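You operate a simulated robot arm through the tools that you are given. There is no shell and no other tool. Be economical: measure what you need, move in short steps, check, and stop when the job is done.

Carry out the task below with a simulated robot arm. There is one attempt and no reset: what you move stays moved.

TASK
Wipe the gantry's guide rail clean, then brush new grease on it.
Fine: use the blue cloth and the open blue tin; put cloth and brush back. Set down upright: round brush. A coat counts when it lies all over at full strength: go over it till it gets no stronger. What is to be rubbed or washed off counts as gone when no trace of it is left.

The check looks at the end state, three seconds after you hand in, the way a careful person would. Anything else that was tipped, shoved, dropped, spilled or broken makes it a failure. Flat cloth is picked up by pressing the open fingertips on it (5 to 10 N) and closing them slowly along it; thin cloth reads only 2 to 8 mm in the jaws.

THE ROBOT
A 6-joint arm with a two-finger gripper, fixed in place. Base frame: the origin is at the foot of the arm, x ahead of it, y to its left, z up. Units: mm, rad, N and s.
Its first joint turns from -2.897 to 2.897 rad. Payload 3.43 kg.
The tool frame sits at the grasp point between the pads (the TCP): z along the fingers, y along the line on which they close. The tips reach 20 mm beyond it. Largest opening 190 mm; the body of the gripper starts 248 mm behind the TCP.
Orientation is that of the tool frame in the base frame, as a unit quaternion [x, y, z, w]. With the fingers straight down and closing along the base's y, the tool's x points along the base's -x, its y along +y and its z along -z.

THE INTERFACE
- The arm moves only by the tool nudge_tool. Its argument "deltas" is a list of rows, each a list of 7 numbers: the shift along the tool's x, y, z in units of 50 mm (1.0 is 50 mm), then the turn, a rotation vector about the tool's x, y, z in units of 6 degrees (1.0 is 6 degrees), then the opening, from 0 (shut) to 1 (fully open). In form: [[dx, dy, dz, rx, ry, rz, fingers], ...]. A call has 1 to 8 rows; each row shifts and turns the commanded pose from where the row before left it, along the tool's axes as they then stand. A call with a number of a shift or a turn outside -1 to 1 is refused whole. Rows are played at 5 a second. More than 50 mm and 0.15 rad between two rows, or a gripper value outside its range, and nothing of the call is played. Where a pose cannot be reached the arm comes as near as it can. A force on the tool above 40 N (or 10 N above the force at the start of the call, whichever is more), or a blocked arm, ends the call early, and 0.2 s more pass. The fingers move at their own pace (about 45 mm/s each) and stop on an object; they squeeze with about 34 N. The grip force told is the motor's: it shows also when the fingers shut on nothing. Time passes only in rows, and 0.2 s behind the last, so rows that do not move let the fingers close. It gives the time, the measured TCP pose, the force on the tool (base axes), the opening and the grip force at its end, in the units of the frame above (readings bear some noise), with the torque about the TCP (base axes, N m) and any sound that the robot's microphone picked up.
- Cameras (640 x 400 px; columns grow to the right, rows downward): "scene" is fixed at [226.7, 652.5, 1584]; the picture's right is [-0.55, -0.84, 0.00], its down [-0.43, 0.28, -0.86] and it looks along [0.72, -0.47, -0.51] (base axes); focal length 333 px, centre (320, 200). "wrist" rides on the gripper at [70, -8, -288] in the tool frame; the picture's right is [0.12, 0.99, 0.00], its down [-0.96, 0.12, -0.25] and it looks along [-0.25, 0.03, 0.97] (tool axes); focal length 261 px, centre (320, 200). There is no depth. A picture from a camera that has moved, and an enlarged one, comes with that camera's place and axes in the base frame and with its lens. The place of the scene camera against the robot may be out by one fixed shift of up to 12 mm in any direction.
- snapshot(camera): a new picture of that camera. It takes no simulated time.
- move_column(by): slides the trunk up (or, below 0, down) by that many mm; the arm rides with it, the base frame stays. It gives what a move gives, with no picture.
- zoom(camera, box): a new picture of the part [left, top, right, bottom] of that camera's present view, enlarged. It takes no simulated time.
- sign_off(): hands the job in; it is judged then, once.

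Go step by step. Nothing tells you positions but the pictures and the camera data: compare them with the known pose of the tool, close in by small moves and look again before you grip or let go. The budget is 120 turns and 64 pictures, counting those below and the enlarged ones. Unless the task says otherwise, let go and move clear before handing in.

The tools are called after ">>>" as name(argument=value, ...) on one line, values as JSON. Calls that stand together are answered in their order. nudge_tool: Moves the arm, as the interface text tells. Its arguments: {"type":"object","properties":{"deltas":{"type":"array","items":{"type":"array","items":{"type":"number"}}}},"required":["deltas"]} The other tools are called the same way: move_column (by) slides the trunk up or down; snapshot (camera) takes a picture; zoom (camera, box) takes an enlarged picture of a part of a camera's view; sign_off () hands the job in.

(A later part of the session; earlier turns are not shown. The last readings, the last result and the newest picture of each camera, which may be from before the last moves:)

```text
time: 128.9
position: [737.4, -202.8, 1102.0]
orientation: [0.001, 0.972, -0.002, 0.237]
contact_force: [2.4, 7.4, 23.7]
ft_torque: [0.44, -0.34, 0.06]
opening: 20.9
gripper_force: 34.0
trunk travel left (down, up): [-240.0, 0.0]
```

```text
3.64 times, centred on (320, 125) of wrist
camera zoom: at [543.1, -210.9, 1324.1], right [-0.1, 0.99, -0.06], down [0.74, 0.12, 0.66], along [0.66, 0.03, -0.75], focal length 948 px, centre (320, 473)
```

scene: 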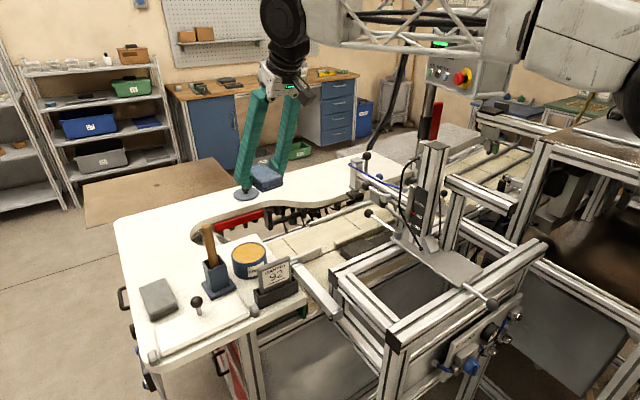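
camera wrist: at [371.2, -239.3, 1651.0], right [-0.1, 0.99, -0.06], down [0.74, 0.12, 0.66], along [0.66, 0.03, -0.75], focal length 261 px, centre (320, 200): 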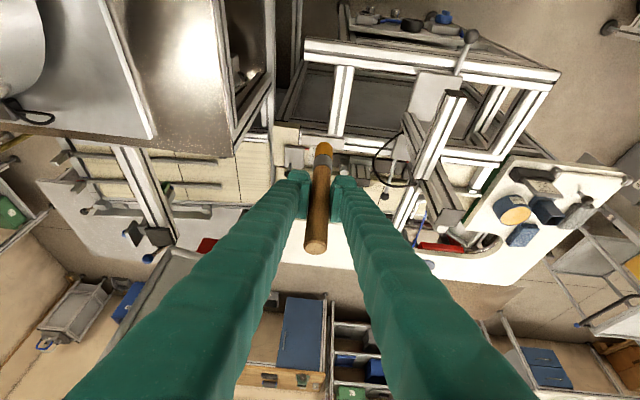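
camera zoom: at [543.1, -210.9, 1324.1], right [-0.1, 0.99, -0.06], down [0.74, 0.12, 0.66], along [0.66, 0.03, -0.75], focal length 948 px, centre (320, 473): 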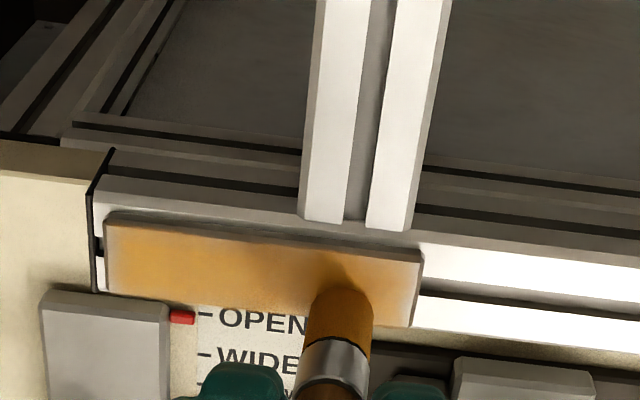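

The coat is filling in. Stroke the front lane to the left end and sweep lanes there.

>>> nudge_tool(deltas=[[0, -0.3, 0, 0, 0, 0, 0], [0, -0.3, 0, 0, 0, 0, 0], [0, -0.3, 0, 0, 0, 0, 0], [0, -0.3, 0, 0, 0, 0, 0], [0, -0.3, 0, 0, 0, 0, 0], [0, -0.18, 0, 0, 0, 0, 0], [0.24, 0, -0.124, 0, 0, 0, 0], [0.24, 0, -0.124, 0, 0, 0, 0]])

>>> nudge_tool(deltas=[[0, -0.12, 0, 0, 0, 0, 0], [-0.24, 0, 0.124, 0, 0, 0, 0], [-0.24, 0, 0.124, 0, 0, 0, 0], [0, -0.12, 0, 0, 0, 0, 0], [0.24, 0, -0.124, 0, 0, 0, 0], [0.24, 0, -0.124, 0, 0, 0, 0], [0, 0.2, 0, 0, 0, 0, 0]])

>>> nudge_tool(deltas=[[-0.24, 0, 0.124, 0, 0, 0, 0], [-0.24, 0, 0.124, 0, 0, 0, 0], [0, -0.16, 0, 0, 0, 0, 0], [0.24, 0, -0.124, 0, 0, 0, 0], [0.24, 0, -0.124, 0, 0, 0, 0], [0, 0.3, 0, 0, 0, 0, 0], [0, 0.3, 0, 0, 0, 0, 0], [0, 0.3, 0, 0, 0, 0, 0]])

```text
time: 130.8
position: [709.9, -288.6, 1099.6]
orientation: [0.001, 0.972, -0.003, 0.235]
contact_force: [-2.6, 1.4, 10.0]
ft_torque: [0.08, 0.1, 0.02]
opening: 20.9
gripper_force: 33.8
trunk travel left (down, up): [-240.0, 0.0]
```

```text
time: 132.3
position: [709.3, -292.5, 1100.1]
orientation: [0.002, 0.972, -0.003, 0.235]
contact_force: [0.2, 0.1, -1.1]
ft_torque: [0.03, 0.0, 0.04]
opening: 21.1
gripper_force: 33.8
trunk travel left (down, up): [-240.0, 0.0]
```

```text
time: 134.2
position: [710.8, -252.7, 1101.6]
orientation: [0.0, 0.972, -0.002, 0.235]
contact_force: [0.0, -0.2, 0.2]
ft_torque: [0.03, 0.02, 0.05]
opening: 20.7
gripper_force: 34.2
trunk travel left (down, up): [-240.0, 0.0]
```

Lower 2 mm to regain contact and stroke the rear lane to the right end.

>>> nudge_tool(deltas=[[0.016, 0, 0.031, 0, 0, 0, 0], [0, 0.3, 0, 0, 0, 0, 0], [0, 0.3, 0, 0, 0, 0, 0], [0, 0.3, 0, 0, 0, 0, 0], [0, 0.3, 0, 0, 0, 0, 0], [0, 0.3, 0, 0, 0, 0, 0], [0, 0.13, 0, 0, 0, 0, 0]])

>>> nudge_tool(deltas=[[-0.24, 0, 0.124, 0, 0, 0, 0], [-0.24, 0, 0.124, 0, 0, 0, 0], [-0.04, 0.1, 0.02, 0, 0, 0, 0], [0, -0.3, 0, 0, 0, 0, 0], [0, 0.3, 0, 0, 0, 0, 0], [0.28, 0, -0.144, 0, 0, 0, 0], [0.24, 0, -0.124, 0, 0, 0, 0], [0, -0.3, 0, 0, 0, 0, 0]])

```text
time: 135.8
position: [711.1, -171.6, 1100.0]
orientation: [0.001, 0.972, -0.002, 0.235]
contact_force: [0.3, -6.5, 24.1]
ft_torque: [-0.57, -0.31, -0.1]
opening: 21.2
gripper_force: 34.0
trunk travel left (down, up): [-240.0, 0.0]
```

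```text
time: 137.6
position: [708.4, -183.2, 1099.4]
orientation: [0.001, 0.972, -0.001, 0.236]
contact_force: [-0.2, 0.3, -0.6]
ft_torque: [-0.05, 0.01, -0.02]
opening: 20.8
gripper_force: 34.0
trunk travel left (down, up): [-240.0, 0.0]
```

Lift and inspect.

>>> nudge_tool(deltas=[[-0.367, 0, -0.711, 0, 0, 0, 0], [-0.8, -0.45, 0.2, 0, 0, 0, 0], [-0.8, -0.45, 0.2, 0, 0, 0, 0]])

>>> zoom(camera="wrist", box=[280, 40, 380, 110])

```text
time: 138.3
position: [788.1, -226.6, 1159.0]
orientation: [0.001, 0.972, -0.002, 0.235]
contact_force: [-0.4, -0.5, 1.1]
ft_torque: [-0.08, -0.08, -0.04]
opening: 21.0
gripper_force: 33.9
trunk travel left (down, up): [-240.0, 0.0]
```

```text
5.71 times, centred on (330, 75) of wrist
camera zoom: at [594.4, -234.3, 1381.7], right [-0.1, 0.99, -0.06], down [0.74, 0.12, 0.66], along [0.66, 0.03, -0.75], focal length 1489 px, centre (263, 914)
```

zoom: 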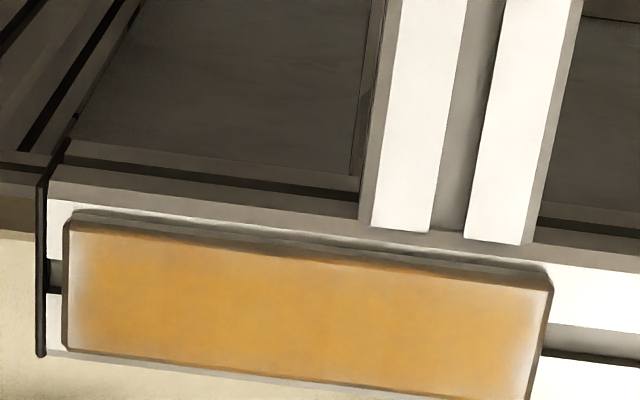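

Only thin margins at both ends and the front edge remain lighter. I'll go over the ends with the brush reaching past them.

>>> nudge_tool(deltas=[[0.678, 0.566, 0.2, 0, 0, 0, 0], [0.678, 0.566, 0.2, 0, 0, 0, 0], [0.096, 0, 0.187, 0, 0, 0, 0], [0, 0, 0, 0, 0, 0, 0]])

```text
time: 139.3
position: [741.9, -170.5, 1098.1]
orientation: [0.001, 0.972, -0.002, 0.235]
contact_force: [0.1, 0.5, 7.4]
ft_torque: [0.03, -0.04, 0.02]
opening: 21.0
gripper_force: 33.6
trunk travel left (down, up): [-240.0, 0.0]
```

>>> nudge_tool(deltas=[[0.005, 0.08, 0.01, 0, 0, 0, 0], [0.16, 0, -0.0826, 0, 0, 0, 0], [0.16, 0, -0.0826, 0, 0, 0, 0], [0.16, 0, -0.0826, 0, 0, 0, 0], [0.1, 0, -0.052, 0, 0, 0, 0], [-0.16, 0, 0.0826, 0, 0, 0, 0], [-0.16, 0, 0.0826, 0, 0, 0, 0], [-0.26, 0, 0.134, 0, 0, 0, 0]])

>>> nudge_tool(deltas=[[0.005, -0.08, 0.01, 0, 0, 0, 0], [0.16, 0, -0.0826, 0, 0, 0, 0], [0.16, 0, -0.0826, 0, 0, 0, 0], [0.16, 0, -0.0826, 0, 0, 0, 0], [0.1, 0, -0.052, 0, 0, 0, 0], [-0.16, 0, 0.0826, 0, 0, 0, 0], [-0.16, 0, 0.0826, 0, 0, 0, 0], [-0.26, 0, 0.134, 0, 0, 0, 0]])

```text
time: 141.2
position: [737.9, -167.4, 1097.4]
orientation: [0.002, 0.972, -0.002, 0.236]
contact_force: [0.2, 0.1, -0.6]
ft_torque: [-0.01, -0.05, -0.02]
opening: 21.0
gripper_force: 34.2
trunk travel left (down, up): [-240.0, 0.0]
```

```text
time: 142.9
position: [739.3, -171.3, 1097.8]
orientation: [0.001, 0.972, -0.002, 0.235]
contact_force: [-0.2, -0.9, 3.1]
ft_torque: [0.0, -0.01, -0.02]
opening: 21.2
gripper_force: 34.1
trunk travel left (down, up): [-240.0, 0.0]
```

Press slightly and sweep the right end again, then run along the front edge to the left end.

>>> nudge_tool(deltas=[[0.012, 0.06, 0.024, 0, 0, 0, 0], [0.2, 0, -0.103, 0, 0, 0, 0], [0.2, 0, -0.103, 0, 0, 0, 0], [0.2, 0, -0.103, 0, 0, 0, 0], [-0.2, 0, 0.103, 0, 0, 0, 0], [-0.2, 0, 0.103, 0, 0, 0, 0], [-0.2, 0, 0.103, 0, 0, 0, 0]])

>>> nudge_tool(deltas=[[0, -0.33, 0, 0, 0, 0, 0], [0, -0.33, 0, 0, 0, 0, 0], [0, -0.33, 0, 0, 0, 0, 0], [0, -0.33, 0, 0, 0, 0, 0], [0, -0.33, 0, 0, 0, 0, 0], [0, -0.33, 0, 0, 0, 0, 0], [0, -0.33, 0, 0, 0, 0, 0], [0, -0.26, 0, 0, 0, 0, 0]])

>>> nudge_tool(deltas=[[0.2, 0, -0.103, 0, 0, 0, 0], [0.2, 0, -0.103, 0, 0, 0, 0], [0.2, 0, -0.103, 0, 0, 0, 0], [-0.19, -0.06, 0.12, 0, 0, 0, 0], [-0.2, 0, 0.103, 0, 0, 0, 0], [-0.2, 0, 0.103, 0, 0, 0, 0]])

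```text
time: 144.6
position: [738.9, -167.4, 1096.5]
orientation: [0.001, 0.972, -0.002, 0.235]
contact_force: [-4.4, -0.2, 19.4]
ft_torque: [-0.13, 0.23, -0.02]
opening: 21.1
gripper_force: 33.7
trunk travel left (down, up): [-240.0, 0.0]
```

```text
time: 146.3
position: [738.9, -297.6, 1096.2]
orientation: [0.001, 0.972, -0.001, 0.235]
contact_force: [0.8, 4.1, 17.5]
ft_torque: [0.4, -0.13, 0.02]
opening: 21.0
gripper_force: 34.2
trunk travel left (down, up): [-240.0, 0.0]
```

```text
time: 147.8
position: [737.8, -299.7, 1096.6]
orientation: [0.002, 0.972, -0.002, 0.236]
contact_force: [-4.6, -0.7, 20.2]
ft_torque: [0.1, 0.26, 0.02]
opening: 21.3
gripper_force: 33.9
trunk travel left (down, up): [-240.0, 0.0]
```

>>> nudge_tool(deltas=[[0.2, 0.06, -0.103, 0, 0, 0, 0], [0.2, 0, -0.103, 0, 0, 0, 0], [0.2, 0, -0.103, 0, 0, 0, 0], [-0.2, 0.05, 0.103, 0, 0, 0, 0], [-0.2, 0, 0.103, 0, 0, 0, 0], [-0.2, 0, 0.103, 0, 0, 0, 0]])

>>> nudge_tool(deltas=[[-0.367, 0, -0.711, 0, 0, 0, 0], [-0.5, 0.7, 0.1, 0, 0, 0, 0], [-0.5, 0.7, 0.1, 0, 0, 0, 0]])

>>> zoom(camera="wrist", box=[280, 40, 380, 110])

```text
time: 149.2
position: [738.4, -292.9, 1095.6]
orientation: [0.002, 0.972, -0.002, 0.236]
contact_force: [-4.6, -0.3, 16.1]
ft_torque: [-0.04, 0.3, -0.01]
opening: 20.9
gripper_force: 33.8
trunk travel left (down, up): [-240.0, 0.0]
```

```text
time: 149.9
position: [788.8, -223.5, 1153.1]
orientation: [0.001, 0.972, -0.002, 0.235]
contact_force: [-0.4, -0.5, -0.2]
ft_torque: [0.07, -0.06, 0.06]
opening: 21.2
gripper_force: 34.2
trunk travel left (down, up): [-240.0, 0.0]
```

```text
5.71 times, centred on (330, 75) of wrist
camera zoom: at [594.2, -231.6, 1374.8], right [-0.1, 0.99, -0.06], down [0.74, 0.12, 0.66], along [0.66, 0.03, -0.75], focal length 1489 px, centre (263, 914)
```

zoom: 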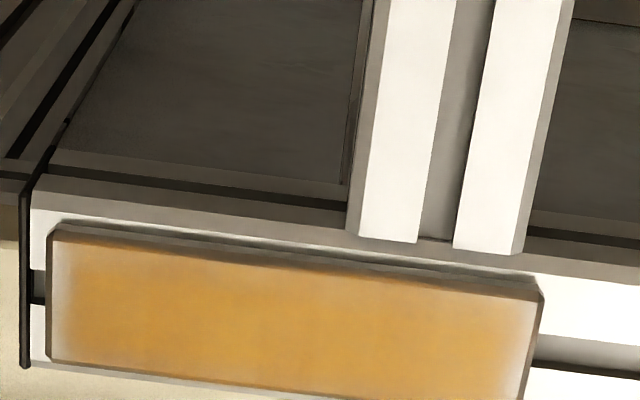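

I'll look closer at both ends to judge whether the fade is real or just an edge effect.

>>> zoom(camera="wrist", box=[335, 75, 385, 115])

>>> zoom(camera="wrist", box=[275, 70, 325, 110])

```text
10.00 times, centred on (360, 95) of wrist
camera zoom: at [594.2, -231.6, 1374.8], right [-0.1, 0.99, -0.06], down [0.74, 0.12, 0.66], along [0.66, 0.03, -0.75], focal length 2606 px, centre (-80, 1250)
```

zoom: 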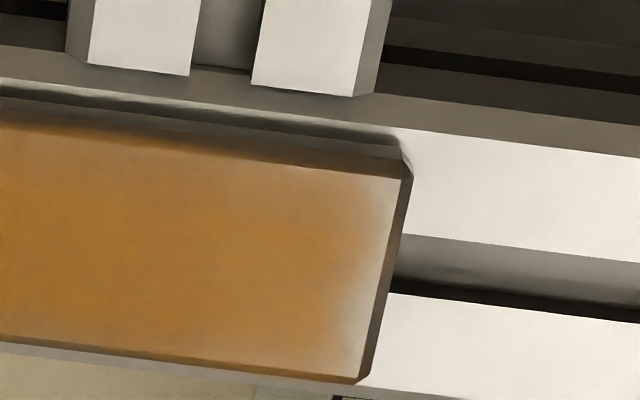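

```text
10.00 times, centred on (300, 90) of wrist
camera zoom: at [594.2, -231.6, 1374.8], right [-0.1, 0.99, -0.06], down [0.74, 0.12, 0.66], along [0.66, 0.03, -0.75], focal length 2606 px, centre (520, 1300)
```

zoom: 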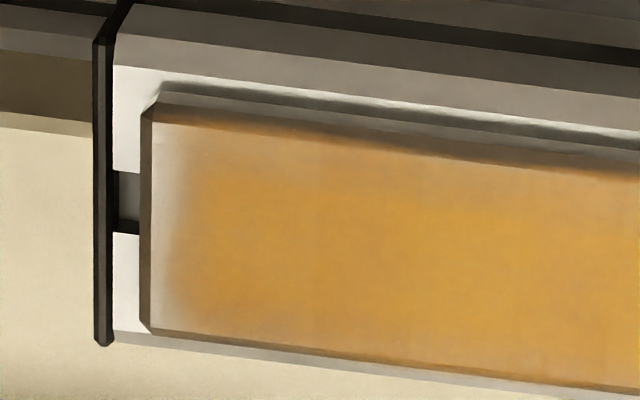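

The fade at both ends is real, so they need more passes. Go back to the right end with firm contact.

>>> nudge_tool(deltas=[[0.66, 0.485, 0.19, 0, 0, 0, 0], [0.66, 0.485, 0.19, 0, 0, 0, 0], [0.096, 0, 0.187, 0, 0, 0, 0], [0.005, 0, 0.009, 0, 0, 0, 0]])

>>> nudge_tool(deltas=[[0.01, 0, 0.018, 0, 0, 0, 0], [0.16, 0, -0.0826, 0, 0, 0, 0], [0.16, 0, -0.0826, 0, 0, 0, 0], [0.16, 0, -0.0826, 0, 0, 0, 0], [0, 0.08, 0, 0, 0, 0, 0], [-0.16, 0, 0.0826, 0, 0, 0, 0], [-0.16, 0, 0.0826, 0, 0, 0, 0], [-0.16, 0, 0.0826, 0, 0, 0, 0]])

>>> nudge_tool(deltas=[[0, -0.06, 0, 0, 0, 0, 0], [0.16, 0, -0.0826, 0, 0, 0, 0], [0.16, 0, -0.0826, 0, 0, 0, 0], [0.16, 0, -0.0826, 0, 0, 0, 0], [0, 0.08, 0, 0, 0, 0, 0], [-0.16, 0, 0.0826, 0, 0, 0, 0], [-0.16, 0, 0.0826, 0, 0, 0, 0], [-0.16, 0, 0.0826, 0, 0, 0, 0]])

```text
time: 150.9
position: [740.1, -173.8, 1096.1]
orientation: [0.001, 0.971, -0.002, 0.238]
contact_force: [5.9, 2.6, 25.4]
ft_torque: [0.06, -0.56, 0.04]
opening: 21.0
gripper_force: 33.8
trunk travel left (down, up): [-240.0, 0.0]
```

```text
time: 152.8
position: [738.3, -171.2, 1089.6]
orientation: [0.0, 0.972, -0.001, 0.236]
contact_force: [-2.4, 0.2, 7.8]
ft_torque: [-0.01, 0.24, -0.02]
opening: 20.7
gripper_force: 33.7
trunk travel left (down, up): [-240.0, 0.0]
```

```text
time: 154.6
position: [739.9, -170.3, 1090.4]
orientation: [0.001, 0.972, -0.002, 0.235]
contact_force: [0.7, 0.4, -0.7]
ft_torque: [0.02, -0.02, 0.01]
opening: 21.0
gripper_force: 33.8
trunk travel left (down, up): [-240.0, 0.0]
```

Make contact again (1 mm) and keep sweeping gently.

>>> nudge_tool(deltas=[[0.009, -0.06, 0.018, 0, 0, 0, 0], [0.16, 0, -0.0826, 0, 0, 0, 0], [0.16, 0, -0.0826, 0, 0, 0, 0], [0.16, 0, -0.0826, 0, 0, 0, 0], [0, 0.06, 0, 0, 0, 0, 0], [-0.16, 0, 0.0826, 0, 0, 0, 0], [-0.16, 0, 0.0826, 0, 0, 0, 0], [-0.16, 0, 0.0826, 0, 0, 0, 0]])

>>> nudge_tool(deltas=[[0.004, 0.04, 0.008, 0, 0, 0, 0], [0.16, 0, -0.0826, 0, 0, 0, 0], [0.16, 0, -0.0826, 0, 0, 0, 0], [0.16, 0, -0.0826, 0, 0, 0, 0], [-0.16, 0, 0.0826, 0, 0, 0, 0], [-0.16, 0, 0.0826, 0, 0, 0, 0], [-0.16, 0, 0.0826, 0, 0, 0, 0], [0, -0.2, 0, 0, 0, 0, 0]])

>>> zoom(camera="wrist", box=[290, 90, 350, 150])

```text
time: 156.3
position: [738.9, -170.0, 1091.0]
orientation: [0.0, 0.972, -0.002, 0.236]
contact_force: [-2.5, -0.6, 9.8]
ft_torque: [-0.01, 0.24, -0.02]
opening: 21.2
gripper_force: 33.6
trunk travel left (down, up): [-240.0, 0.0]
```

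```text
time: 158.2
position: [740.6, -177.5, 1088.7]
orientation: [0.0, 0.972, -0.002, 0.236]
contact_force: [1.4, 3.3, 12.9]
ft_torque: [0.13, -0.1, 0.0]
opening: 21.0
gripper_force: 34.3
trunk travel left (down, up): [-240.0, 0.0]
```

```text
6.67 times, centred on (320, 120) of wrist
camera zoom: at [545.4, -185.7, 1312.0], right [-0.1, 0.99, -0.06], down [0.74, 0.12, 0.66], along [0.66, 0.03, -0.75], focal length 1738 px, centre (320, 733)
```

zoom: 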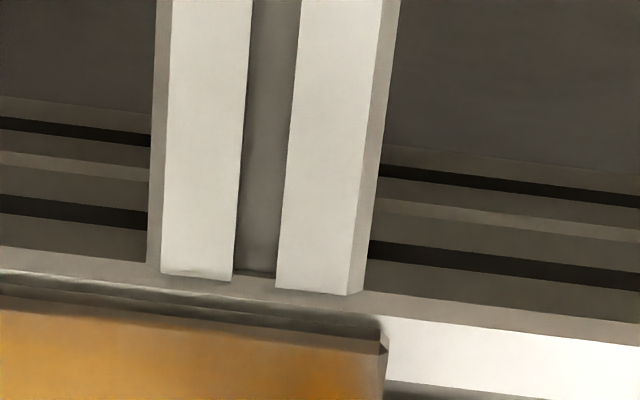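

The right end is filling. Now stroke to the left end and do the same there.

>>> nudge_tool(deltas=[[0, -0.36, 0, 0, 0, 0, 0], [0, -0.36, 0, 0, 0, 0, 0], [0, -0.36, 0, 0, 0, 0, 0], [0, -0.36, 0, 0, 0, 0, 0], [0, -0.36, 0, 0, 0, 0, 0], [0, -0.36, 0, 0, 0, 0, 0], [0, -0.1, 0, 0, 0, 0, 0]])

>>> nudge_tool(deltas=[[0.16, 0, -0.0826, 0, 0, 0, 0], [0.16, 0, -0.0826, 0, 0, 0, 0], [0.16, 0, -0.0826, 0, 0, 0, 0], [0, -0.06, 0, 0, 0, 0, 0], [-0.16, 0, 0.0826, 0, 0, 0, 0], [-0.16, 0, 0.0826, 0, 0, 0, 0], [-0.16, 0, 0.0826, 0, 0, 0, 0]])

>>> nudge_tool(deltas=[[0.004, -0.04, 0.008, 0, 0, 0, 0], [0.16, 0, -0.0826, 0, 0, 0, 0], [0.16, 0, -0.0826, 0, 0, 0, 0], [0.16, 0, -0.0826, 0, 0, 0, 0], [0, 0.04, 0, 0, 0, 0, 0], [-0.16, 0, 0.0826, 0, 0, 0, 0], [-0.16, 0, 0.0826, 0, 0, 0, 0], [-0.16, 0, 0.0826, 0, 0, 0, 0]])

>>> nudge_tool(deltas=[[0.004, -0.02, 0.008, 0, 0, 0, 0], [0.16, 0, -0.0826, 0, 0, 0, 0], [0.16, 0, -0.0826, 0, 0, 0, 0], [0.16, 0, -0.0826, 0, 0, 0, 0], [0, -0.04, 0, 0, 0, 0, 0], [-0.16, 0, 0.0826, 0, 0, 0, 0], [-0.16, 0, 0.0826, 0, 0, 0, 0], [-0.16, 0, 0.0826, 0, 0, 0, 0]])

```text
time: 159.8
position: [738.8, -291.8, 1089.1]
orientation: [0.002, 0.972, -0.002, 0.235]
contact_force: [0.5, 0.8, -0.3]
ft_torque: [0.0, 0.0, -0.01]
opening: 21.1
gripper_force: 33.8
trunk travel left (down, up): [-240.0, 0.0]
```

```text
time: 161.3
position: [737.7, -295.7, 1088.9]
orientation: [0.002, 0.972, -0.002, 0.234]
contact_force: [0.3, 0.3, -0.2]
ft_torque: [-0.02, 0.0, 0.01]
opening: 21.3
gripper_force: 33.6
trunk travel left (down, up): [-240.0, 0.0]
```

```text
time: 163.2
position: [739.4, -294.7, 1089.8]
orientation: [0.001, 0.972, -0.002, 0.235]
contact_force: [-0.5, -0.7, 1.0]
ft_torque: [0.03, 0.05, -0.02]
opening: 21.2
gripper_force: 34.7
trunk travel left (down, up): [-240.0, 0.0]
```

```text
time: 164.9
position: [738.4, -297.5, 1088.4]
orientation: [0.001, 0.972, -0.002, 0.235]
contact_force: [-0.3, -1.1, -1.0]
ft_torque: [-0.04, -0.01, -0.03]
opening: 21.1
gripper_force: 33.6
trunk travel left (down, up): [-240.0, 0.0]
```

Contact lost here; lower 1.5 mm and repeat the sweeps.

>>> nudge_tool(deltas=[[0.014, 0.08, 0.027, 0, 0, 0, 0], [0.16, 0, -0.0826, 0, 0, 0, 0], [0.16, 0, -0.0826, 0, 0, 0, 0], [0.16, 0, -0.0826, 0, 0, 0, 0], [-0.16, 0, 0.0826, 0, 0, 0, 0], [-0.16, 0, 0.0826, 0, 0, 0, 0], [-0.16, 0, 0.0826, 0, 0, 0, 0]])

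```text
time: 166.6
position: [738.2, -294.3, 1087.7]
orientation: [0.001, 0.972, -0.002, 0.235]
contact_force: [-3.2, -0.9, 16.6]
ft_torque: [-0.01, 0.44, 0.04]
opening: 20.9
gripper_force: 33.8
trunk travel left (down, up): [-240.0, 0.0]
```

>>> nudge_tool(deltas=[[0, 0.06, 0, 0, 0, 0, 0], [0.16, 0, -0.0826, 0, 0, 0, 0], [0.16, 0, -0.0826, 0, 0, 0, 0], [0.16, 0, -0.0826, 0, 0, 0, 0], [0, -0.06, 0, 0, 0, 0, 0], [-0.16, 0, 0.0826, 0, 0, 0, 0], [-0.16, 0, 0.0826, 0, 0, 0, 0], [-0.16, 0, 0.0826, 0, 0, 0, 0]])

>>> nudge_tool(deltas=[[0.006, 0.04, 0.012, 0, 0, 0, 0], [0.16, 0, -0.0826, 0, 0, 0, 0], [0.16, 0, -0.0826, 0, 0, 0, 0], [0.16, 0, -0.0826, 0, 0, 0, 0], [0, -0.06, 0, 0, 0, 0, 0], [-0.16, 0, 0.0826, 0, 0, 0, 0], [-0.16, 0, 0.0826, 0, 0, 0, 0], [-0.16, 0, 0.0826, 0, 0, 0, 0]])

>>> nudge_tool(deltas=[[-0.367, 0, -0.711, 0, 0, 0, 0], [-0.5, 0.7, 0.1, 0, 0, 0, 0], [-0.5, 0.7, 0.1, 0, 0, 0, 0]])

>>> zoom(camera="wrist", box=[275, 40, 385, 115])

```text
time: 168.3
position: [739.1, -293.8, 1087.0]
orientation: [0.001, 0.972, -0.002, 0.236]
contact_force: [-4.1, -0.7, 17.6]
ft_torque: [-0.04, 0.46, 0.04]
opening: 21.0
gripper_force: 33.2
trunk travel left (down, up): [-240.0, 0.0]
```

```text
time: 170.2
position: [737.9, -295.0, 1084.6]
orientation: [0.001, 0.972, -0.002, 0.235]
contact_force: [-5.3, -0.1, 19.8]
ft_torque: [-0.01, 0.45, 0.01]
opening: 21.0
gripper_force: 34.0
trunk travel left (down, up): [-240.0, 0.0]
```

```text
time: 170.9
position: [788.3, -224.4, 1140.3]
orientation: [0.001, 0.972, -0.002, 0.235]
contact_force: [-0.1, -0.9, -0.4]
ft_torque: [0.13, -0.08, 0.05]
opening: 21.2
gripper_force: 33.7
trunk travel left (down, up): [-240.0, 0.0]
```

```text
5.33 times, centred on (330, 78) of wrist
camera zoom: at [594.7, -231.5, 1364.0], right [-0.1, 0.99, -0.06], down [0.74, 0.12, 0.66], along [0.66, 0.03, -0.75], focal length 1390 px, centre (267, 853)
```

zoom: 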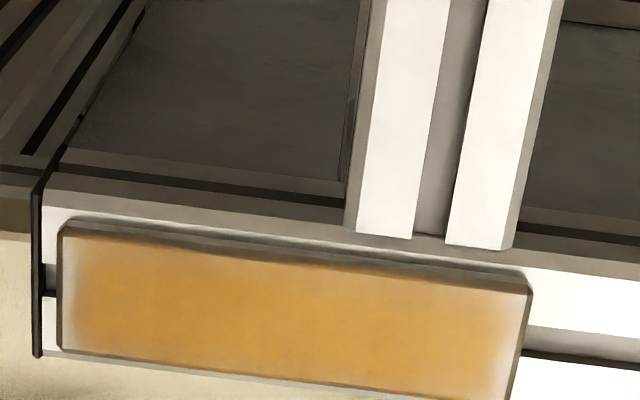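

The ends still fade, so I suspect the brush is depleted again. I'll go back; to restore its position in the grip I'll seat it in its holder, regrip, and re-dip.

>>> nudge_tool(deltas=[[0.166, 0, -0.893, 0, 0, 0, 0], [0.166, 0, -0.893, 0, 0, 0, 0], [0.166, 0, -0.893, 0, 0, 0, 0], [0.166, 0, -0.893, 0, 0, 0, 0], [0.166, 0, -0.893, 0, 0, 0, 0], [0.166, 0, -0.893, 0, 0, 0, 0], [0.166, 0, -0.893, 0, 0, 0, 0], [0.166, 0, -0.893, 0, 0, 0, 0]])

>>> nudge_tool(deltas=[[0, 0.96, 0, 0, 0, 0, 0], [0, 0.96, 0, 0, 0, 0, 0], [0, 0.96, 0, 0, 0, 0, 0], [0, 0.96, 0, 0, 0, 0, 0], [0, 0.96, 0, 0, 0, 0, 0], [0, 0.96, 0, 0, 0, 0, 0], [0, 0.96, 0, 0, 0, 0, 0], [0, 0.96, 0, 0, 0, 0, 0]])

>>> nudge_tool(deltas=[[0, 0.96, 0, 0, 0, 0, 0], [0, 0.96, 0, 0, 0, 0, 0], [0, 0.96, 0, 0, 0, 0, 0], [0, 0.96, 0, 0, 0, 0, 0], [0, 0.96, 0, 0, 0, 0, 0], [0, 0.96, 0, 0, 0, 0, 0]])

```text
time: 172.8
position: [565.7, -223.8, 1426.4]
orientation: [0.0, 0.972, -0.002, 0.235]
contact_force: [0.3, 0.4, -1.0]
ft_torque: [0.02, 0.08, -0.01]
opening: 20.7
gripper_force: 33.8
trunk travel left (down, up): [-240.0, 0.0]
```

```text
time: 174.6
position: [565.8, 156.7, 1426.7]
orientation: [0.008, 0.972, -0.004, 0.237]
contact_force: [-2.7, 6.8, -1.2]
ft_torque: [-1.38, -0.64, -0.71]
opening: 20.8
gripper_force: 34.3
trunk travel left (down, up): [-240.0, 0.0]
```

```text
time: 175.9
position: [567.3, 449.8, 1423.2]
orientation: [0.001, 0.972, -0.002, 0.235]
contact_force: [0.6, 0.4, -0.1]
ft_torque: [0.16, 0.02, 0.08]
opening: 21.1
gripper_force: 34.4
trunk travel left (down, up): [-240.0, 0.0]
```

>>> nudge_tool(deltas=[[-0.448, 0.195, 0.887, 0, 0, 0, 0], [-0.448, 0.195, 0.887, 0, 0, 0, 0], [-0.448, 0.195, 0.887, 0, 0, 0, 0], [-0.448, 0.195, 0.887, 0, 0, 0, 0], [-0.448, 0.195, 0.887, 0, 0, 0, 0], [-0.448, 0.195, 0.887, 0, 0, 0, 0], [-0.448, 0.195, 0.887, 0, 0, 0, 0], [-0.448, 0.195, 0.887, 0, 0, 0, 0]])

>>> nudge_tool(deltas=[[0.2, 0, 0.39, 0, 0, 0, 0], [0.2, 0, 0.39, 0, 0, 0, 0], [0, 0, 0, 0, 0, 0, 0]])

>>> snapshot(camera="wrist")

```text
refused: row 1 steps farther than a row can; nothing moved
```

```text
time: 176.8
position: [568.1, 449.1, 1379.2]
orientation: [0.002, 0.972, -0.002, 0.235]
contact_force: [-0.8, -1.0, 0.4]
ft_torque: [0.0, -0.01, 0.0]
opening: 20.9
gripper_force: 34.3
trunk travel left (down, up): [-240.0, 0.0]
```

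```text
6 pictures are left
camera wrist: at [373.5, 441.5, 1602.9], right [-0.1, 0.99, -0.06], down [0.74, 0.12, 0.66], along [0.66, 0.03, -0.75], focal length 261 px, centre (320, 200)
```

wrist: 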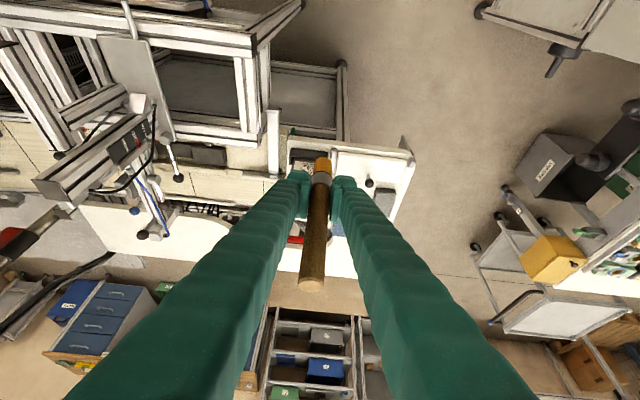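

The brush still looks coated. I'll go over the holder to reseat the grip.

>>> nudge_tool(deltas=[[-0.4, 0.175, 0.78, 0, 0, 0, 0], [-0.4, 0.175, 0.78, 0, 0, 0, 0], [-0.4, 0.175, 0.78, 0, 0, 0, 0], [-0.4, 0.175, 0.78, 0, 0, 0, 0], [-0.4, 0.175, 0.78, 0, 0, 0, 0], [-0.4, 0.175, 0.78, 0, 0, 0, 0], [-0.4, 0.175, 0.78, 0, 0, 0, 0]])

>>> nudge_tool(deltas=[[-0.4, 0.175, 0.78, 0, 0, 0, 0], [-0.4, 0.175, 0.78, 0, 0, 0, 0], [0, 0, 0, 0, 0, 0, 0]])

>>> zoom(camera="wrist", box=[270, 80, 370, 180])

```text
time: 178.3
position: [816.3, 512.7, 1202.5]
orientation: [0.001, 0.972, 0.0, 0.236]
contact_force: [-1.0, -0.9, 0.9]
ft_torque: [0.09, -0.08, 0.07]
opening: 20.9
gripper_force: 34.4
trunk travel left (down, up): [-240.0, 0.0]
```

```text
time: 179.2
position: [885.7, 528.4, 1150.5]
orientation: [0.0, 0.972, -0.002, 0.236]
contact_force: [0.0, 0.7, -0.8]
ft_torque: [-0.09, -0.02, -0.02]
opening: 20.8
gripper_force: 34.2
trunk travel left (down, up): [-240.0, 0.0]
```

```text
4.00 times, centred on (320, 130) of wrist
camera zoom: at [692.1, 520.7, 1374.7], right [-0.1, 0.99, -0.06], down [0.74, 0.12, 0.66], along [0.66, 0.03, -0.75], focal length 1043 px, centre (320, 480)
```

zoom: 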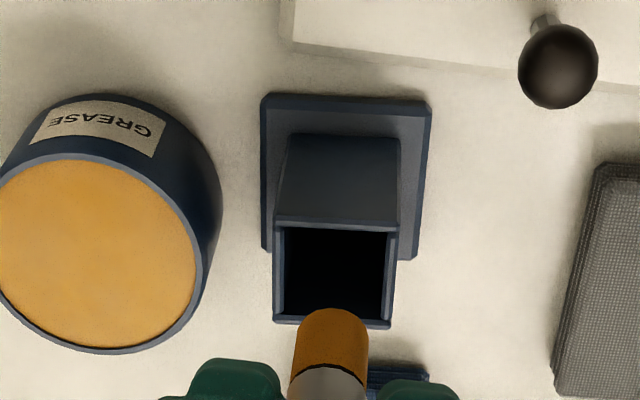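

The brush is aligned with the 40 mm opening. Lower it in.

>>> nudge_tool(deltas=[[-0.07, 0, 0.036, 0, 0, 0, 0], [0.275, 0, 0.533, 0, 0, 0, 0], [0.275, 0, 0.533, 0, 0, 0, 0], [0.2, 0, 0.39, 0, 0, 0, 0], [0.046, 0, 0.089, 0, 0, 0, 0], [0, 0, 0, 0, 0, 0, 0]])

```text
time: 180.6
position: [891.0, 527.0, 1064.7]
orientation: [0.001, 0.972, -0.002, 0.235]
contact_force: [-0.9, 0.7, -0.1]
ft_torque: [0.04, 0.02, 0.0]
opening: 21.2
gripper_force: 33.5
trunk travel left (down, up): [-240.0, 0.0]
```

>>> nudge_tool(deltas=[[0.037, 0, 0.071, 0, 0, 0, 0], [0.037, 0, 0.071, 0, 0, 0, 0], [0.018, 0, 0.036, 0, 0, 0, 0], [0, 0, 0, 0, 0, 0, 0]])

```text
time: 181.5
position: [893.3, 527.2, 1060.0]
orientation: [0.0, 0.971, 0.001, 0.238]
contact_force: [-2.7, 0.9, 17.3]
ft_torque: [-0.03, 0.46, 0.01]
opening: 21.0
gripper_force: 33.9
trunk travel left (down, up): [-240.0, 0.0]
stopped in row 4: the force on the tool passed its limit at 42 N (the readings are from after the stop); the commanded pose is now the measured one
```

Touching (rim or floor). Back off 3 mm and release the brush in the holder.

>>> nudge_tool(deltas=[[0.026, 0, -0.071, 0, 0, 0, 0], [0, 0, 0, 0, 0, 0, 0.16], [0, 0, 0, 0, 0, 0, 0.25], [0, 0, 0, 0, 0, 0, 0.3], [0, 0, 0, 0, 0, 0, 0.3]])

>>> nudge_tool(deltas=[[-0.14, 0, -0.28, 0, 0, 0, 0.3], [-0.14, 0, -0.26, 0, 0, 0, 0.3], [0, 0, 0, 0, 0, 0, 0.3]])

>>> zoom(camera="scene", box=[150, 180, 310, 310])

```text
time: 182.7
position: [890.4, 527.2, 1060.6]
orientation: [0.002, 0.971, -0.001, 0.238]
contact_force: [-0.8, 0.1, 10.4]
ft_torque: [0.36, 0.11, 0.02]
opening: 56.7
gripper_force: 0.0
trunk travel left (down, up): [-240.0, 0.0]
```

```text
time: 183.5
position: [890.7, 527.0, 1089.1]
orientation: [0.002, 0.971, -0.001, 0.237]
contact_force: [0.3, 0.0, 0.5]
ft_torque: [-0.01, -0.01, 0.0]
opening: 57.0
gripper_force: 0.0
trunk travel left (down, up): [-240.0, 0.0]
```

```text
3.08 times, centred on (230, 245) of scene
camera zoom: at [226.7, 652.5, 1584.0], right [-0.55, -0.84, 0.0], down [-0.43, 0.28, -0.86], along [0.72, -0.47, -0.51], focal length 1024 px, centre (597, 62)
```

zoom: 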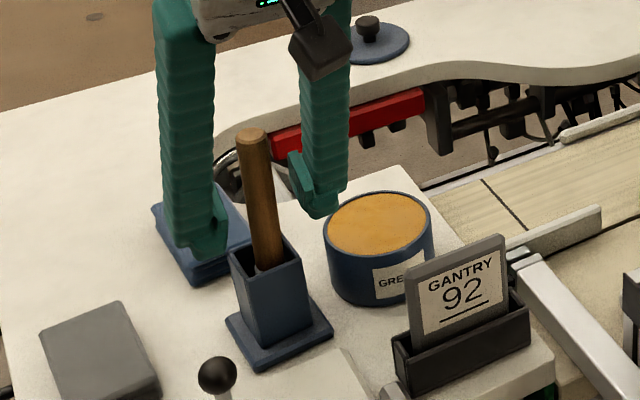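

The brush stands upright in its holder. Regrip at the original height and lift out again.

>>> nudge_tool(deltas=[[0, 0, 0, 0, 0, 0, 0.2], [0, 0, 0, 0, 0, 0, 0.1], [0, 0, 0, 0, 0, 0, 0], [0, 0, 0, 0, 0, 0, 0], [0, 0, 0, 0, 0, 0, 0]])

>>> nudge_tool(deltas=[[-0.2, 0, -0.4, 0, 0, 0, 0], [-0.367, 0, -0.711, 0, 0, 0, 0], [-0.367, 0, -0.711, 0, 0, 0, 0], [-0.3, 0, -0.58, 0, 0, 0, 0], [-0.178, -0.687, 0.092, 0, 0, 0, 0], [-0.178, -0.687, 0.092, 0, 0, 0, 0], [-0.1, -0.6, 0.05, 0, 0, 0, 0]])

>>> nudge_tool(deltas=[[0.36, 0, 0.7, 0, 0, 0, 0], [0.36, 0, 0.7, 0, 0, 0, 0], [0.046, 0, 0.089, 0, 0, 0, 0], [0, 0, 0, 0, 0, 0, 0]])

```text
time: 184.7
position: [890.2, 527.3, 1089.6]
orientation: [0.001, 0.971, 0.0, 0.237]
contact_force: [1.0, -0.3, -0.3]
ft_torque: [0.04, 0.01, 0.02]
opening: 21.0
gripper_force: 34.1
trunk travel left (down, up): [-240.0, 0.0]
```

```text
time: 186.3
position: [914.7, 427.0, 1228.3]
orientation: [0.001, 0.971, 0.0, 0.238]
contact_force: [0.0, 0.8, -0.5]
ft_torque: [-0.06, -0.04, 0.0]
opening: 20.8
gripper_force: 33.9
trunk travel left (down, up): [-240.0, 0.0]
```

```text
time: 187.3
position: [915.8, 428.8, 1142.7]
orientation: [0.001, 0.971, 0.0, 0.237]
contact_force: [-1.1, 0.5, -0.4]
ft_torque: [-0.01, 0.0, 0.04]
opening: 21.0
gripper_force: 34.0
trunk travel left (down, up): [-240.0, 0.0]
```

>>> nudge_tool(deltas=[[0.027, 0, 0.053, 0, 0, 0, 0], [0.027, 0, 0.053, 0, 0, 0, 0], [0.027, 0, 0.053, 0, 0, 0, 0], [0, 0, 0, 0, 0, 0, 0]])

>>> nudge_tool(deltas=[[0.018, 0, 0.036, 0, 0, 0, 0], [0.018, 0, 0.036, 0, 0, 0, 0], [0, 0, 0, 0, 0, 0, 0]])

>>> nudge_tool(deltas=[[0.018, 0, 0.036, 0, 0, 0, 0], [0.018, 0, 0.036, 0, 0, 0, 0], [0, 0, 0, 0, 0, 0, 0]])

```text
time: 188.3
position: [916.3, 427.7, 1135.0]
orientation: [0.0, 0.971, 0.001, 0.238]
contact_force: [0.4, 0.8, 5.5]
ft_torque: [0.0, -0.11, -0.01]
opening: 21.1
gripper_force: 34.5
trunk travel left (down, up): [-240.0, 0.0]
```

```text
time: 189.1
position: [915.5, 428.4, 1131.7]
orientation: [0.001, 0.971, 0.001, 0.239]
contact_force: [0.6, 3.3, 31.3]
ft_torque: [0.1, -0.27, 0.05]
opening: 21.1
gripper_force: 33.9
trunk travel left (down, up): [-240.0, 0.0]
```

```text
time: 189.9
position: [914.6, 427.1, 1125.7]
orientation: [0.0, 0.971, 0.001, 0.238]
contact_force: [1.3, 2.1, 31.6]
ft_torque: [0.09, -0.25, 0.02]
opening: 21.1
gripper_force: 33.8
trunk travel left (down, up): [-240.0, 0.0]
```

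Loaded. Travel back to the strip.

>>> nudge_tool(deltas=[[-0.2, 0, -0.4, 0, 0, 0, 0], [-0.4586, 0, -0.8886, 0, 0, 0, 0], [-0.35, 0, -0.7, 0, 0, 0, 0]])

>>> nudge_tool(deltas=[[0.53, -0.118, -0.8, 0, 0, 0, 0], [0.53, -0.118, -0.8, 0, 0, 0, 0], [0.53, -0.118, -0.8, 0, 0, 0, 0], [0.53, -0.118, -0.8, 0, 0, 0, 0], [0.53, -0.118, -0.8, 0, 0, 0, 0], [0.53, -0.118, -0.8, 0, 0, 0, 0], [0.53, -0.118, -0.8, 0, 0, 0, 0], [0.53, -0.118, -0.8, 0, 0, 0, 0]])

>>> nudge_tool(deltas=[[0.1, -0.9, -0.1, 0, 0, 0, 0], [0, -0.95, 0, 0, 0, 0, 0], [0, -0.95, 0, 0, 0, 0, 0], [0, -0.95, 0, 0, 0, 0, 0], [0, -0.95, 0, 0, 0, 0, 0], [0, -0.95, 0, 0, 0, 0, 0], [0, -0.95, 0, 0, 0, 0, 0]])

>>> nudge_tool(deltas=[[0, -0.95, 0, 0, 0, 0, 0], [0, -0.95, 0, 0, 0, 0, 0], [0, -0.95, 0, 0, 0, 0, 0], [0, -0.95, 0, 0, 0, 0, 0], [0, -0.95, 0, 0, 0, 0, 0], [0, -0.95, 0, 0, 0, 0, 0], [0, -0.95, 0, 0, 0, 0, 0]])

```text
time: 190.7
position: [915.5, 428.4, 1236.6]
orientation: [0.0, 0.971, 0.0, 0.237]
contact_force: [-0.7, 0.0, 0.0]
ft_torque: [-0.01, 0.05, -0.01]
opening: 21.1
gripper_force: 33.8
trunk travel left (down, up): [-240.0, 0.0]
```

```text
time: 192.5
position: [576.4, 378.3, 1424.1]
orientation: [0.001, 0.971, 0.0, 0.237]
contact_force: [0.9, 0.2, -1.3]
ft_torque: [-0.04, 0.12, -0.05]
opening: 21.1
gripper_force: 34.0
trunk travel left (down, up): [-240.0, 0.0]
```

```text
time: 194.1
position: [573.7, 50.5, 1424.9]
orientation: [0.001, 0.971, 0.0, 0.238]
contact_force: [-0.8, -0.2, -0.3]
ft_torque: [0.0, 0.03, 0.03]
opening: 21.3
gripper_force: 33.8
trunk travel left (down, up): [-240.0, 0.0]
```

```text
time: 195.7
position: [569.7, -281.2, 1425.3]
orientation: [0.001, 0.971, 0.0, 0.237]
contact_force: [-1.1, 0.5, 0.1]
ft_torque: [-0.12, -0.04, -0.04]
opening: 20.9
gripper_force: 34.0
trunk travel left (down, up): [-240.0, 0.0]
```

Descend at the left end.

>>> nudge_tool(deltas=[[-0.017, 0, 0.926, 0, 0, 0, 0], [-0.017, 0, 0.926, 0, 0, 0, 0], [-0.017, 0, 0.926, 0, 0, 0, 0], [-0.017, 0, 0.926, 0, 0, 0, 0], [-0.017, 0, 0.926, 0, 0, 0, 0], [-0.017, 0, 0.926, 0, 0, 0, 0], [-0.017, -0.05, 0.926, 0, 0, 0, 0]])

>>> nudge_tool(deltas=[[0.027, 0, 0.053, 0, 0, 0, 0], [0.018, 0, 0.036, 0, 0, 0, 0], [0.018, 0, 0.036, 0, 0, 0, 0], [0, 0, 0, 0, 0, 0, 0]])

```text
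time: 197.3
position: [724.6, -287.0, 1140.4]
orientation: [0.001, 0.971, 0.0, 0.238]
contact_force: [-0.5, 0.5, -0.4]
ft_torque: [-0.05, -0.04, -0.02]
opening: 20.9
gripper_force: 33.6
trunk travel left (down, up): [-240.0, 0.0]
```

```text
time: 198.3
position: [725.0, -284.7, 1133.1]
orientation: [0.0, 0.971, 0.0, 0.239]
contact_force: [0.5, -0.4, -0.2]
ft_torque: [0.01, 0.0, -0.01]
opening: 21.2
gripper_force: 34.0
trunk travel left (down, up): [-240.0, 0.0]
```

>>> nudge_tool(deltas=[[0.014, 0, 0.027, 0, 0, 0, 0], [0.014, 0, 0.027, 0, 0, 0, 0], [0.014, 0, 0.027, 0, 0, 0, 0], [0, 0, 0, 0, 0, 0, 0]])

```text
time: 199.3
position: [727.1, -284.0, 1129.3]
orientation: [0.001, 0.971, 0.0, 0.238]
contact_force: [-0.8, 0.6, 8.3]
ft_torque: [-0.09, 0.17, 0.02]
opening: 21.0
gripper_force: 34.1
trunk travel left (down, up): [-240.0, 0.0]
```

Contact 8 N. Now short y-strokes off the left end, lane by lane.

>>> nudge_tool(deltas=[[0.006, -0.16, 0.012, 0, 0, 0, 0], [0, -0.16, 0, 0, 0, 0, 0], [0, 0.3, 0, 0, 0, 0, 0], [-0.16, 0, 0.0826, 0, 0, 0, 0], [0, -0.16, 0, 0, 0, 0, 0], [0, -0.16, 0, 0, 0, 0, 0], [0, 0.16, 0, 0, 0, 0, 0], [0, 0.16, 0, 0, 0, 0, 0]])

>>> nudge_tool(deltas=[[0.25, 0, -0.125, 0, 0, 0, 0], [0, -0.16, 0, 0, 0, 0, 0], [0, -0.16, 0, 0, 0, 0, 0], [0, 0.16, 0, 0, 0, 0, 0], [0, 0.16, 0, 0, 0, 0, 0], [0.2, 0, -0.1, 0, 0, 0, 0], [0, -0.16, 0, 0, 0, 0, 0], [0, -0.16, 0, 0, 0, 0, 0]])

>>> nudge_tool(deltas=[[0.006, 0.16, 0.012, 0, 0, 0, 0], [-0.16, 0, 0.0826, 0, 0, 0, 0], [-0.16, 0, 0.0826, 0, 0, 0, 0], [-0.16, 0, 0.0826, 0, 0, 0, 0], [0, -0.08, 0, 0, 0, 0, 0], [0.16, 0, -0.0826, 0, 0, 0, 0], [0.16, 0, -0.0826, 0, 0, 0, 0], [0.16, 0, -0.0826, 0, 0, 0, 0]])

>>> zoom(camera="wrist", box=[280, 85, 380, 155])

```text
time: 201.1
position: [735.8, -284.9, 1128.5]
orientation: [0.0, 0.971, 0.0, 0.238]
contact_force: [-1.4, -0.2, 6.6]
ft_torque: [-0.01, 0.1, 0.02]
opening: 21.2
gripper_force: 33.8
trunk travel left (down, up): [-240.0, 0.0]
```

```text
time: 202.9
position: [711.1, -301.9, 1127.5]
orientation: [0.0, 0.971, 0.0, 0.238]
contact_force: [1.8, 1.2, 5.8]
ft_torque: [0.11, -0.12, 0.04]
opening: 21.1
gripper_force: 33.9
trunk travel left (down, up): [-240.0, 0.0]
```

```text
time: 204.7
position: [710.5, -296.8, 1126.6]
orientation: [0.0, 0.971, 0.0, 0.237]
contact_force: [-0.8, 0.9, 7.3]
ft_torque: [0.08, -0.04, -0.03]
opening: 21.0
gripper_force: 33.8
trunk travel left (down, up): [-240.0, 0.0]
```

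```text
5.71 times, centred on (330, 120) of wrist
camera zoom: at [514.4, -304.8, 1349.3], right [-0.1, 0.99, -0.06], down [0.74, 0.11, 0.66], along [0.67, 0.03, -0.75], focal length 1489 px, centre (263, 657)
```

zoom: 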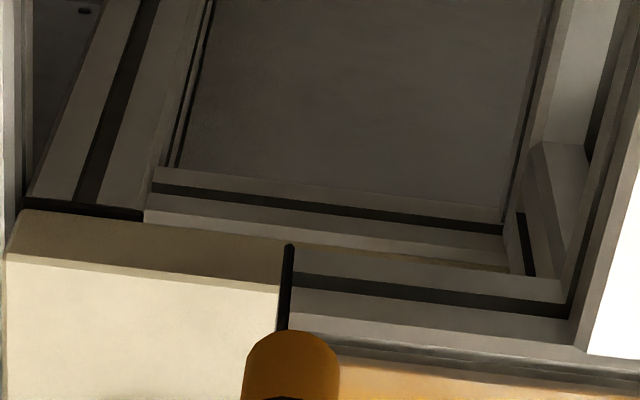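

Some more left-end sweeps, then full-length lanes to the right end.

>>> nudge_tool(deltas=[[0.006, 0.1, 0.012, 0, 0, 0, 0], [-0.16, 0, 0.0826, 0, 0, 0, 0], [-0.16, 0, 0.0826, 0, 0, 0, 0], [-0.16, 0, 0.0826, 0, 0, 0, 0], [0, 0.08, 0, 0, 0, 0, 0], [0.16, 0, -0.0826, 0, 0, 0, 0], [0.16, 0, -0.0826, 0, 0, 0, 0], [0.16, 0, -0.0826, 0, 0, 0, 0]])

>>> nudge_tool(deltas=[[0.006, 0.32, 0.012, 0, 0, 0, 0], [0, 0.32, 0, 0, 0, 0, 0], [0, 0.32, 0, 0, 0, 0, 0], [0, 0.32, 0, 0, 0, 0, 0], [0, 0.32, 0, 0, 0, 0, 0], [0, 0.32, 0, 0, 0, 0, 0], [0, 0.3, 0, 0, 0, 0, 0], [-0.16, 0, 0.0826, 0, 0, 0, 0]])

>>> nudge_tool(deltas=[[0.006, 0.16, 0.012, 0, 0, 0, 0], [0, 0.16, 0, 0, 0, 0, 0], [0, -0.16, 0, 0, 0, 0, 0], [0, -0.16, 0, 0, 0, 0, 0], [-0.16, 0, 0.0826, 0, 0, 0, 0], [0, 0.16, 0, 0, 0, 0, 0], [0, 0.16, 0, 0, 0, 0, 0], [0, -0.16, 0, 0, 0, 0, 0]])

>>> nudge_tool(deltas=[[-0.16, -0.16, 0.0826, 0, 0, 0, 0], [0, 0.16, 0, 0, 0, 0, 0], [0, 0.16, 0, 0, 0, 0, 0], [0.16, 0, -0.0826, 0, 0, 0, 0], [0.16, 0, -0.0826, 0, 0, 0, 0], [0.16, 0, -0.0826, 0, 0, 0, 0], [0, -0.12, 0, 0, 0, 0, 0]])

```text
time: 206.5
position: [709.8, -288.3, 1126.9]
orientation: [0.001, 0.972, 0.0, 0.237]
contact_force: [0.8, 0.8, 11.4]
ft_torque: [0.17, -0.27, 0.02]
opening: 20.9
gripper_force: 33.8
trunk travel left (down, up): [-240.0, 0.0]
```

```text
time: 208.3
position: [719.2, -176.5, 1126.7]
orientation: [0.001, 0.971, -0.001, 0.238]
contact_force: [-2.0, -0.6, 9.9]
ft_torque: [-0.01, 0.27, 0.01]
opening: 20.9
gripper_force: 33.9
trunk travel left (down, up): [-240.0, 0.0]
```

```text
time: 210.1
position: [728.1, -168.9, 1125.3]
orientation: [0.001, 0.971, 0.0, 0.238]
contact_force: [1.0, 0.3, 0.4]
ft_torque: [0.01, -0.02, -0.01]
opening: 21.0
gripper_force: 34.6
trunk travel left (down, up): [-240.0, 0.0]
```

```text
time: 211.7
position: [711.1, -168.2, 1125.8]
orientation: [0.001, 0.971, 0.0, 0.238]
contact_force: [0.3, 0.6, -0.8]
ft_torque: [-0.02, -0.05, 0.0]
opening: 20.9
gripper_force: 33.7
trunk travel left (down, up): [-240.0, 0.0]
```

Contact lightened again; lower 1.5 mm and repeat right-end sweeps.

>>> nudge_tool(deltas=[[0.014, -0.04, 0.027, 0, 0, 0, 0], [-0.16, 0, 0.0826, 0, 0, 0, 0], [-0.16, 0, 0.0826, 0, 0, 0, 0], [-0.16, 0, 0.0826, 0, 0, 0, 0], [0, -0.08, 0, 0, 0, 0, 0], [0.16, 0, -0.0826, 0, 0, 0, 0], [0.16, 0, -0.0826, 0, 0, 0, 0], [0.16, 0, -0.0826, 0, 0, 0, 0]])

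>>> nudge_tool(deltas=[[0.006, 0.08, 0.012, 0, 0, 0, 0], [-0.16, 0, 0.0826, 0, 0, 0, 0], [-0.16, 0, 0.0826, 0, 0, 0, 0], [-0.16, 0, 0.0826, 0, 0, 0, 0], [0, 0.08, 0, 0, 0, 0, 0], [0.16, 0, -0.0826, 0, 0, 0, 0], [0.16, 0, -0.0826, 0, 0, 0, 0], [0.16, 0, -0.0826, 0, 0, 0, 0]])

>>> nudge_tool(deltas=[[0.006, -0.12, 0.012, 0, 0, 0, 0], [-0.16, 0, 0.0826, 0, 0, 0, 0], [-0.16, 0, 0.0826, 0, 0, 0, 0], [-0.16, 0, 0.0826, 0, 0, 0, 0], [0, 0.08, 0, 0, 0, 0, 0], [0, 0.08, 0, 0, 0, 0, 0], [0, -0.16, 0, 0, 0, 0, 0]])

>>> nudge_tool(deltas=[[-0.367, 0, -0.711, 0, 0, 0, 0], [-0.6, -0.6, 0.1, 0, 0, 0, 0], [-0.5, -0.5, 0.1, 0, 0, 0, 0]])

>>> zoom(camera="wrist", box=[275, 45, 385, 130])

```text
time: 213.5
position: [710.7, -172.1, 1123.3]
orientation: [0.001, 0.971, 0.0, 0.239]
contact_force: [3.9, 0.9, 22.9]
ft_torque: [-0.03, -0.7, 0.0]
opening: 21.1
gripper_force: 33.8
trunk travel left (down, up): [-240.0, 0.0]
```

```text
time: 215.3
position: [710.4, -165.5, 1121.9]
orientation: [0.001, 0.972, 0.0, 0.237]
contact_force: [1.9, 1.1, 12.6]
ft_torque: [-0.05, -0.33, 0.02]
opening: 21.0
gripper_force: 34.1
trunk travel left (down, up): [-240.0, 0.0]
```

```text
time: 216.9
position: [738.2, -171.5, 1121.0]
orientation: [0.001, 0.971, 0.0, 0.238]
contact_force: [0.8, 0.9, 4.2]
ft_torque: [0.08, -0.11, 0.0]
opening: 21.1
gripper_force: 33.9
trunk travel left (down, up): [-240.0, 0.0]
```

```text
time: 217.7
position: [793.2, -227.9, 1177.7]
orientation: [0.0, 0.971, 0.0, 0.238]
contact_force: [-0.1, -0.1, 0.4]
ft_torque: [-0.07, -0.05, -0.05]
opening: 21.1
gripper_force: 34.3
trunk travel left (down, up): [-240.0, 0.0]
```

```text
4.71 times, centred on (330, 88) of wrist
camera zoom: at [598.5, -235.0, 1400.3], right [-0.1, 0.99, -0.06], down [0.74, 0.11, 0.66], along [0.67, 0.03, -0.75], focal length 1227 px, centre (273, 729)
```

zoom: 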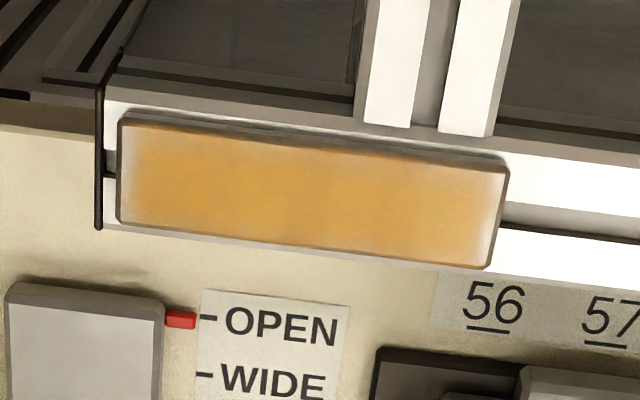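

After reloading and many firm passes the coat no longer changes; the remaining narrow soft border is even on all sides. I'll do one last set of full-length lanes for uniformity.

>>> nudge_tool(deltas=[[0.71, -0.56, 0.174, 0, 0, 0, 0], [0.71, -0.56, 0.174, 0, 0, 0, 0], [0.087, 0, 0.169, 0, 0, 0, 0], [0.005, 0, 0.009, 0, 0, 0, 0]])

>>> nudge_tool(deltas=[[0, 0.32, 0, 0, 0, 0, 0], [0, 0.32, 0, 0, 0, 0, 0], [0, 0.32, 0, 0, 0, 0, 0], [0, 0.32, 0, 0, 0, 0, 0], [0, 0.32, 0, 0, 0, 0, 0], [0, 0.32, 0, 0, 0, 0, 0], [0, 0.3, 0, 0, 0, 0, 0], [0.2, 0, -0.103, 0, 0, 0, 0]])

>>> nudge_tool(deltas=[[0.006, -0.32, 0.012, 0, 0, 0, 0], [0, -0.32, 0, 0, 0, 0, 0], [0, -0.32, 0, 0, 0, 0, 0], [0, -0.32, 0, 0, 0, 0, 0], [0, -0.32, 0, 0, 0, 0, 0], [0, -0.32, 0, 0, 0, 0, 0], [0, -0.3, 0, 0, 0, 0, 0], [0.2, 0, -0.103, 0, 0, 0, 0]])

>>> nudge_tool(deltas=[[0.006, 0.32, 0.012, 0, 0, 0, 0], [0, 0.32, 0, 0, 0, 0, 0], [0, 0.32, 0, 0, 0, 0, 0], [0, 0.32, 0, 0, 0, 0, 0], [0, 0.32, 0, 0, 0, 0, 0], [0, 0.32, 0, 0, 0, 0, 0], [0, 0.3, 0, 0, 0, 0, 0]])

```text
time: 218.7
position: [735.9, -283.0, 1121.1]
orientation: [0.0, 0.971, 0.0, 0.239]
contact_force: [0.5, -0.2, 9.7]
ft_torque: [0.05, -0.15, -0.01]
opening: 21.0
gripper_force: 33.9
trunk travel left (down, up): [-240.0, 0.0]
```

```text
time: 220.5
position: [722.8, -170.0, 1120.9]
orientation: [0.0, 0.972, 0.001, 0.236]
contact_force: [-0.1, 0.8, 11.8]
ft_torque: [0.1, -0.14, 0.0]
opening: 21.0
gripper_force: 34.2
trunk travel left (down, up): [-240.0, 0.0]
```

```text
time: 222.3
position: [711.6, -281.6, 1120.3]
orientation: [0.001, 0.971, 0.0, 0.238]
contact_force: [2.3, 1.3, 17.9]
ft_torque: [0.01, -0.38, 0.01]
opening: 21.1
gripper_force: 34.4
trunk travel left (down, up): [-240.0, 0.0]
```

```text
time: 223.9
position: [712.1, -171.5, 1118.7]
orientation: [0.002, 0.971, 0.0, 0.238]
contact_force: [-0.5, 0.7, 1.8]
ft_torque: [0.09, 0.04, 0.08]
opening: 20.9
gripper_force: 34.3
trunk travel left (down, up): [-240.0, 0.0]
```

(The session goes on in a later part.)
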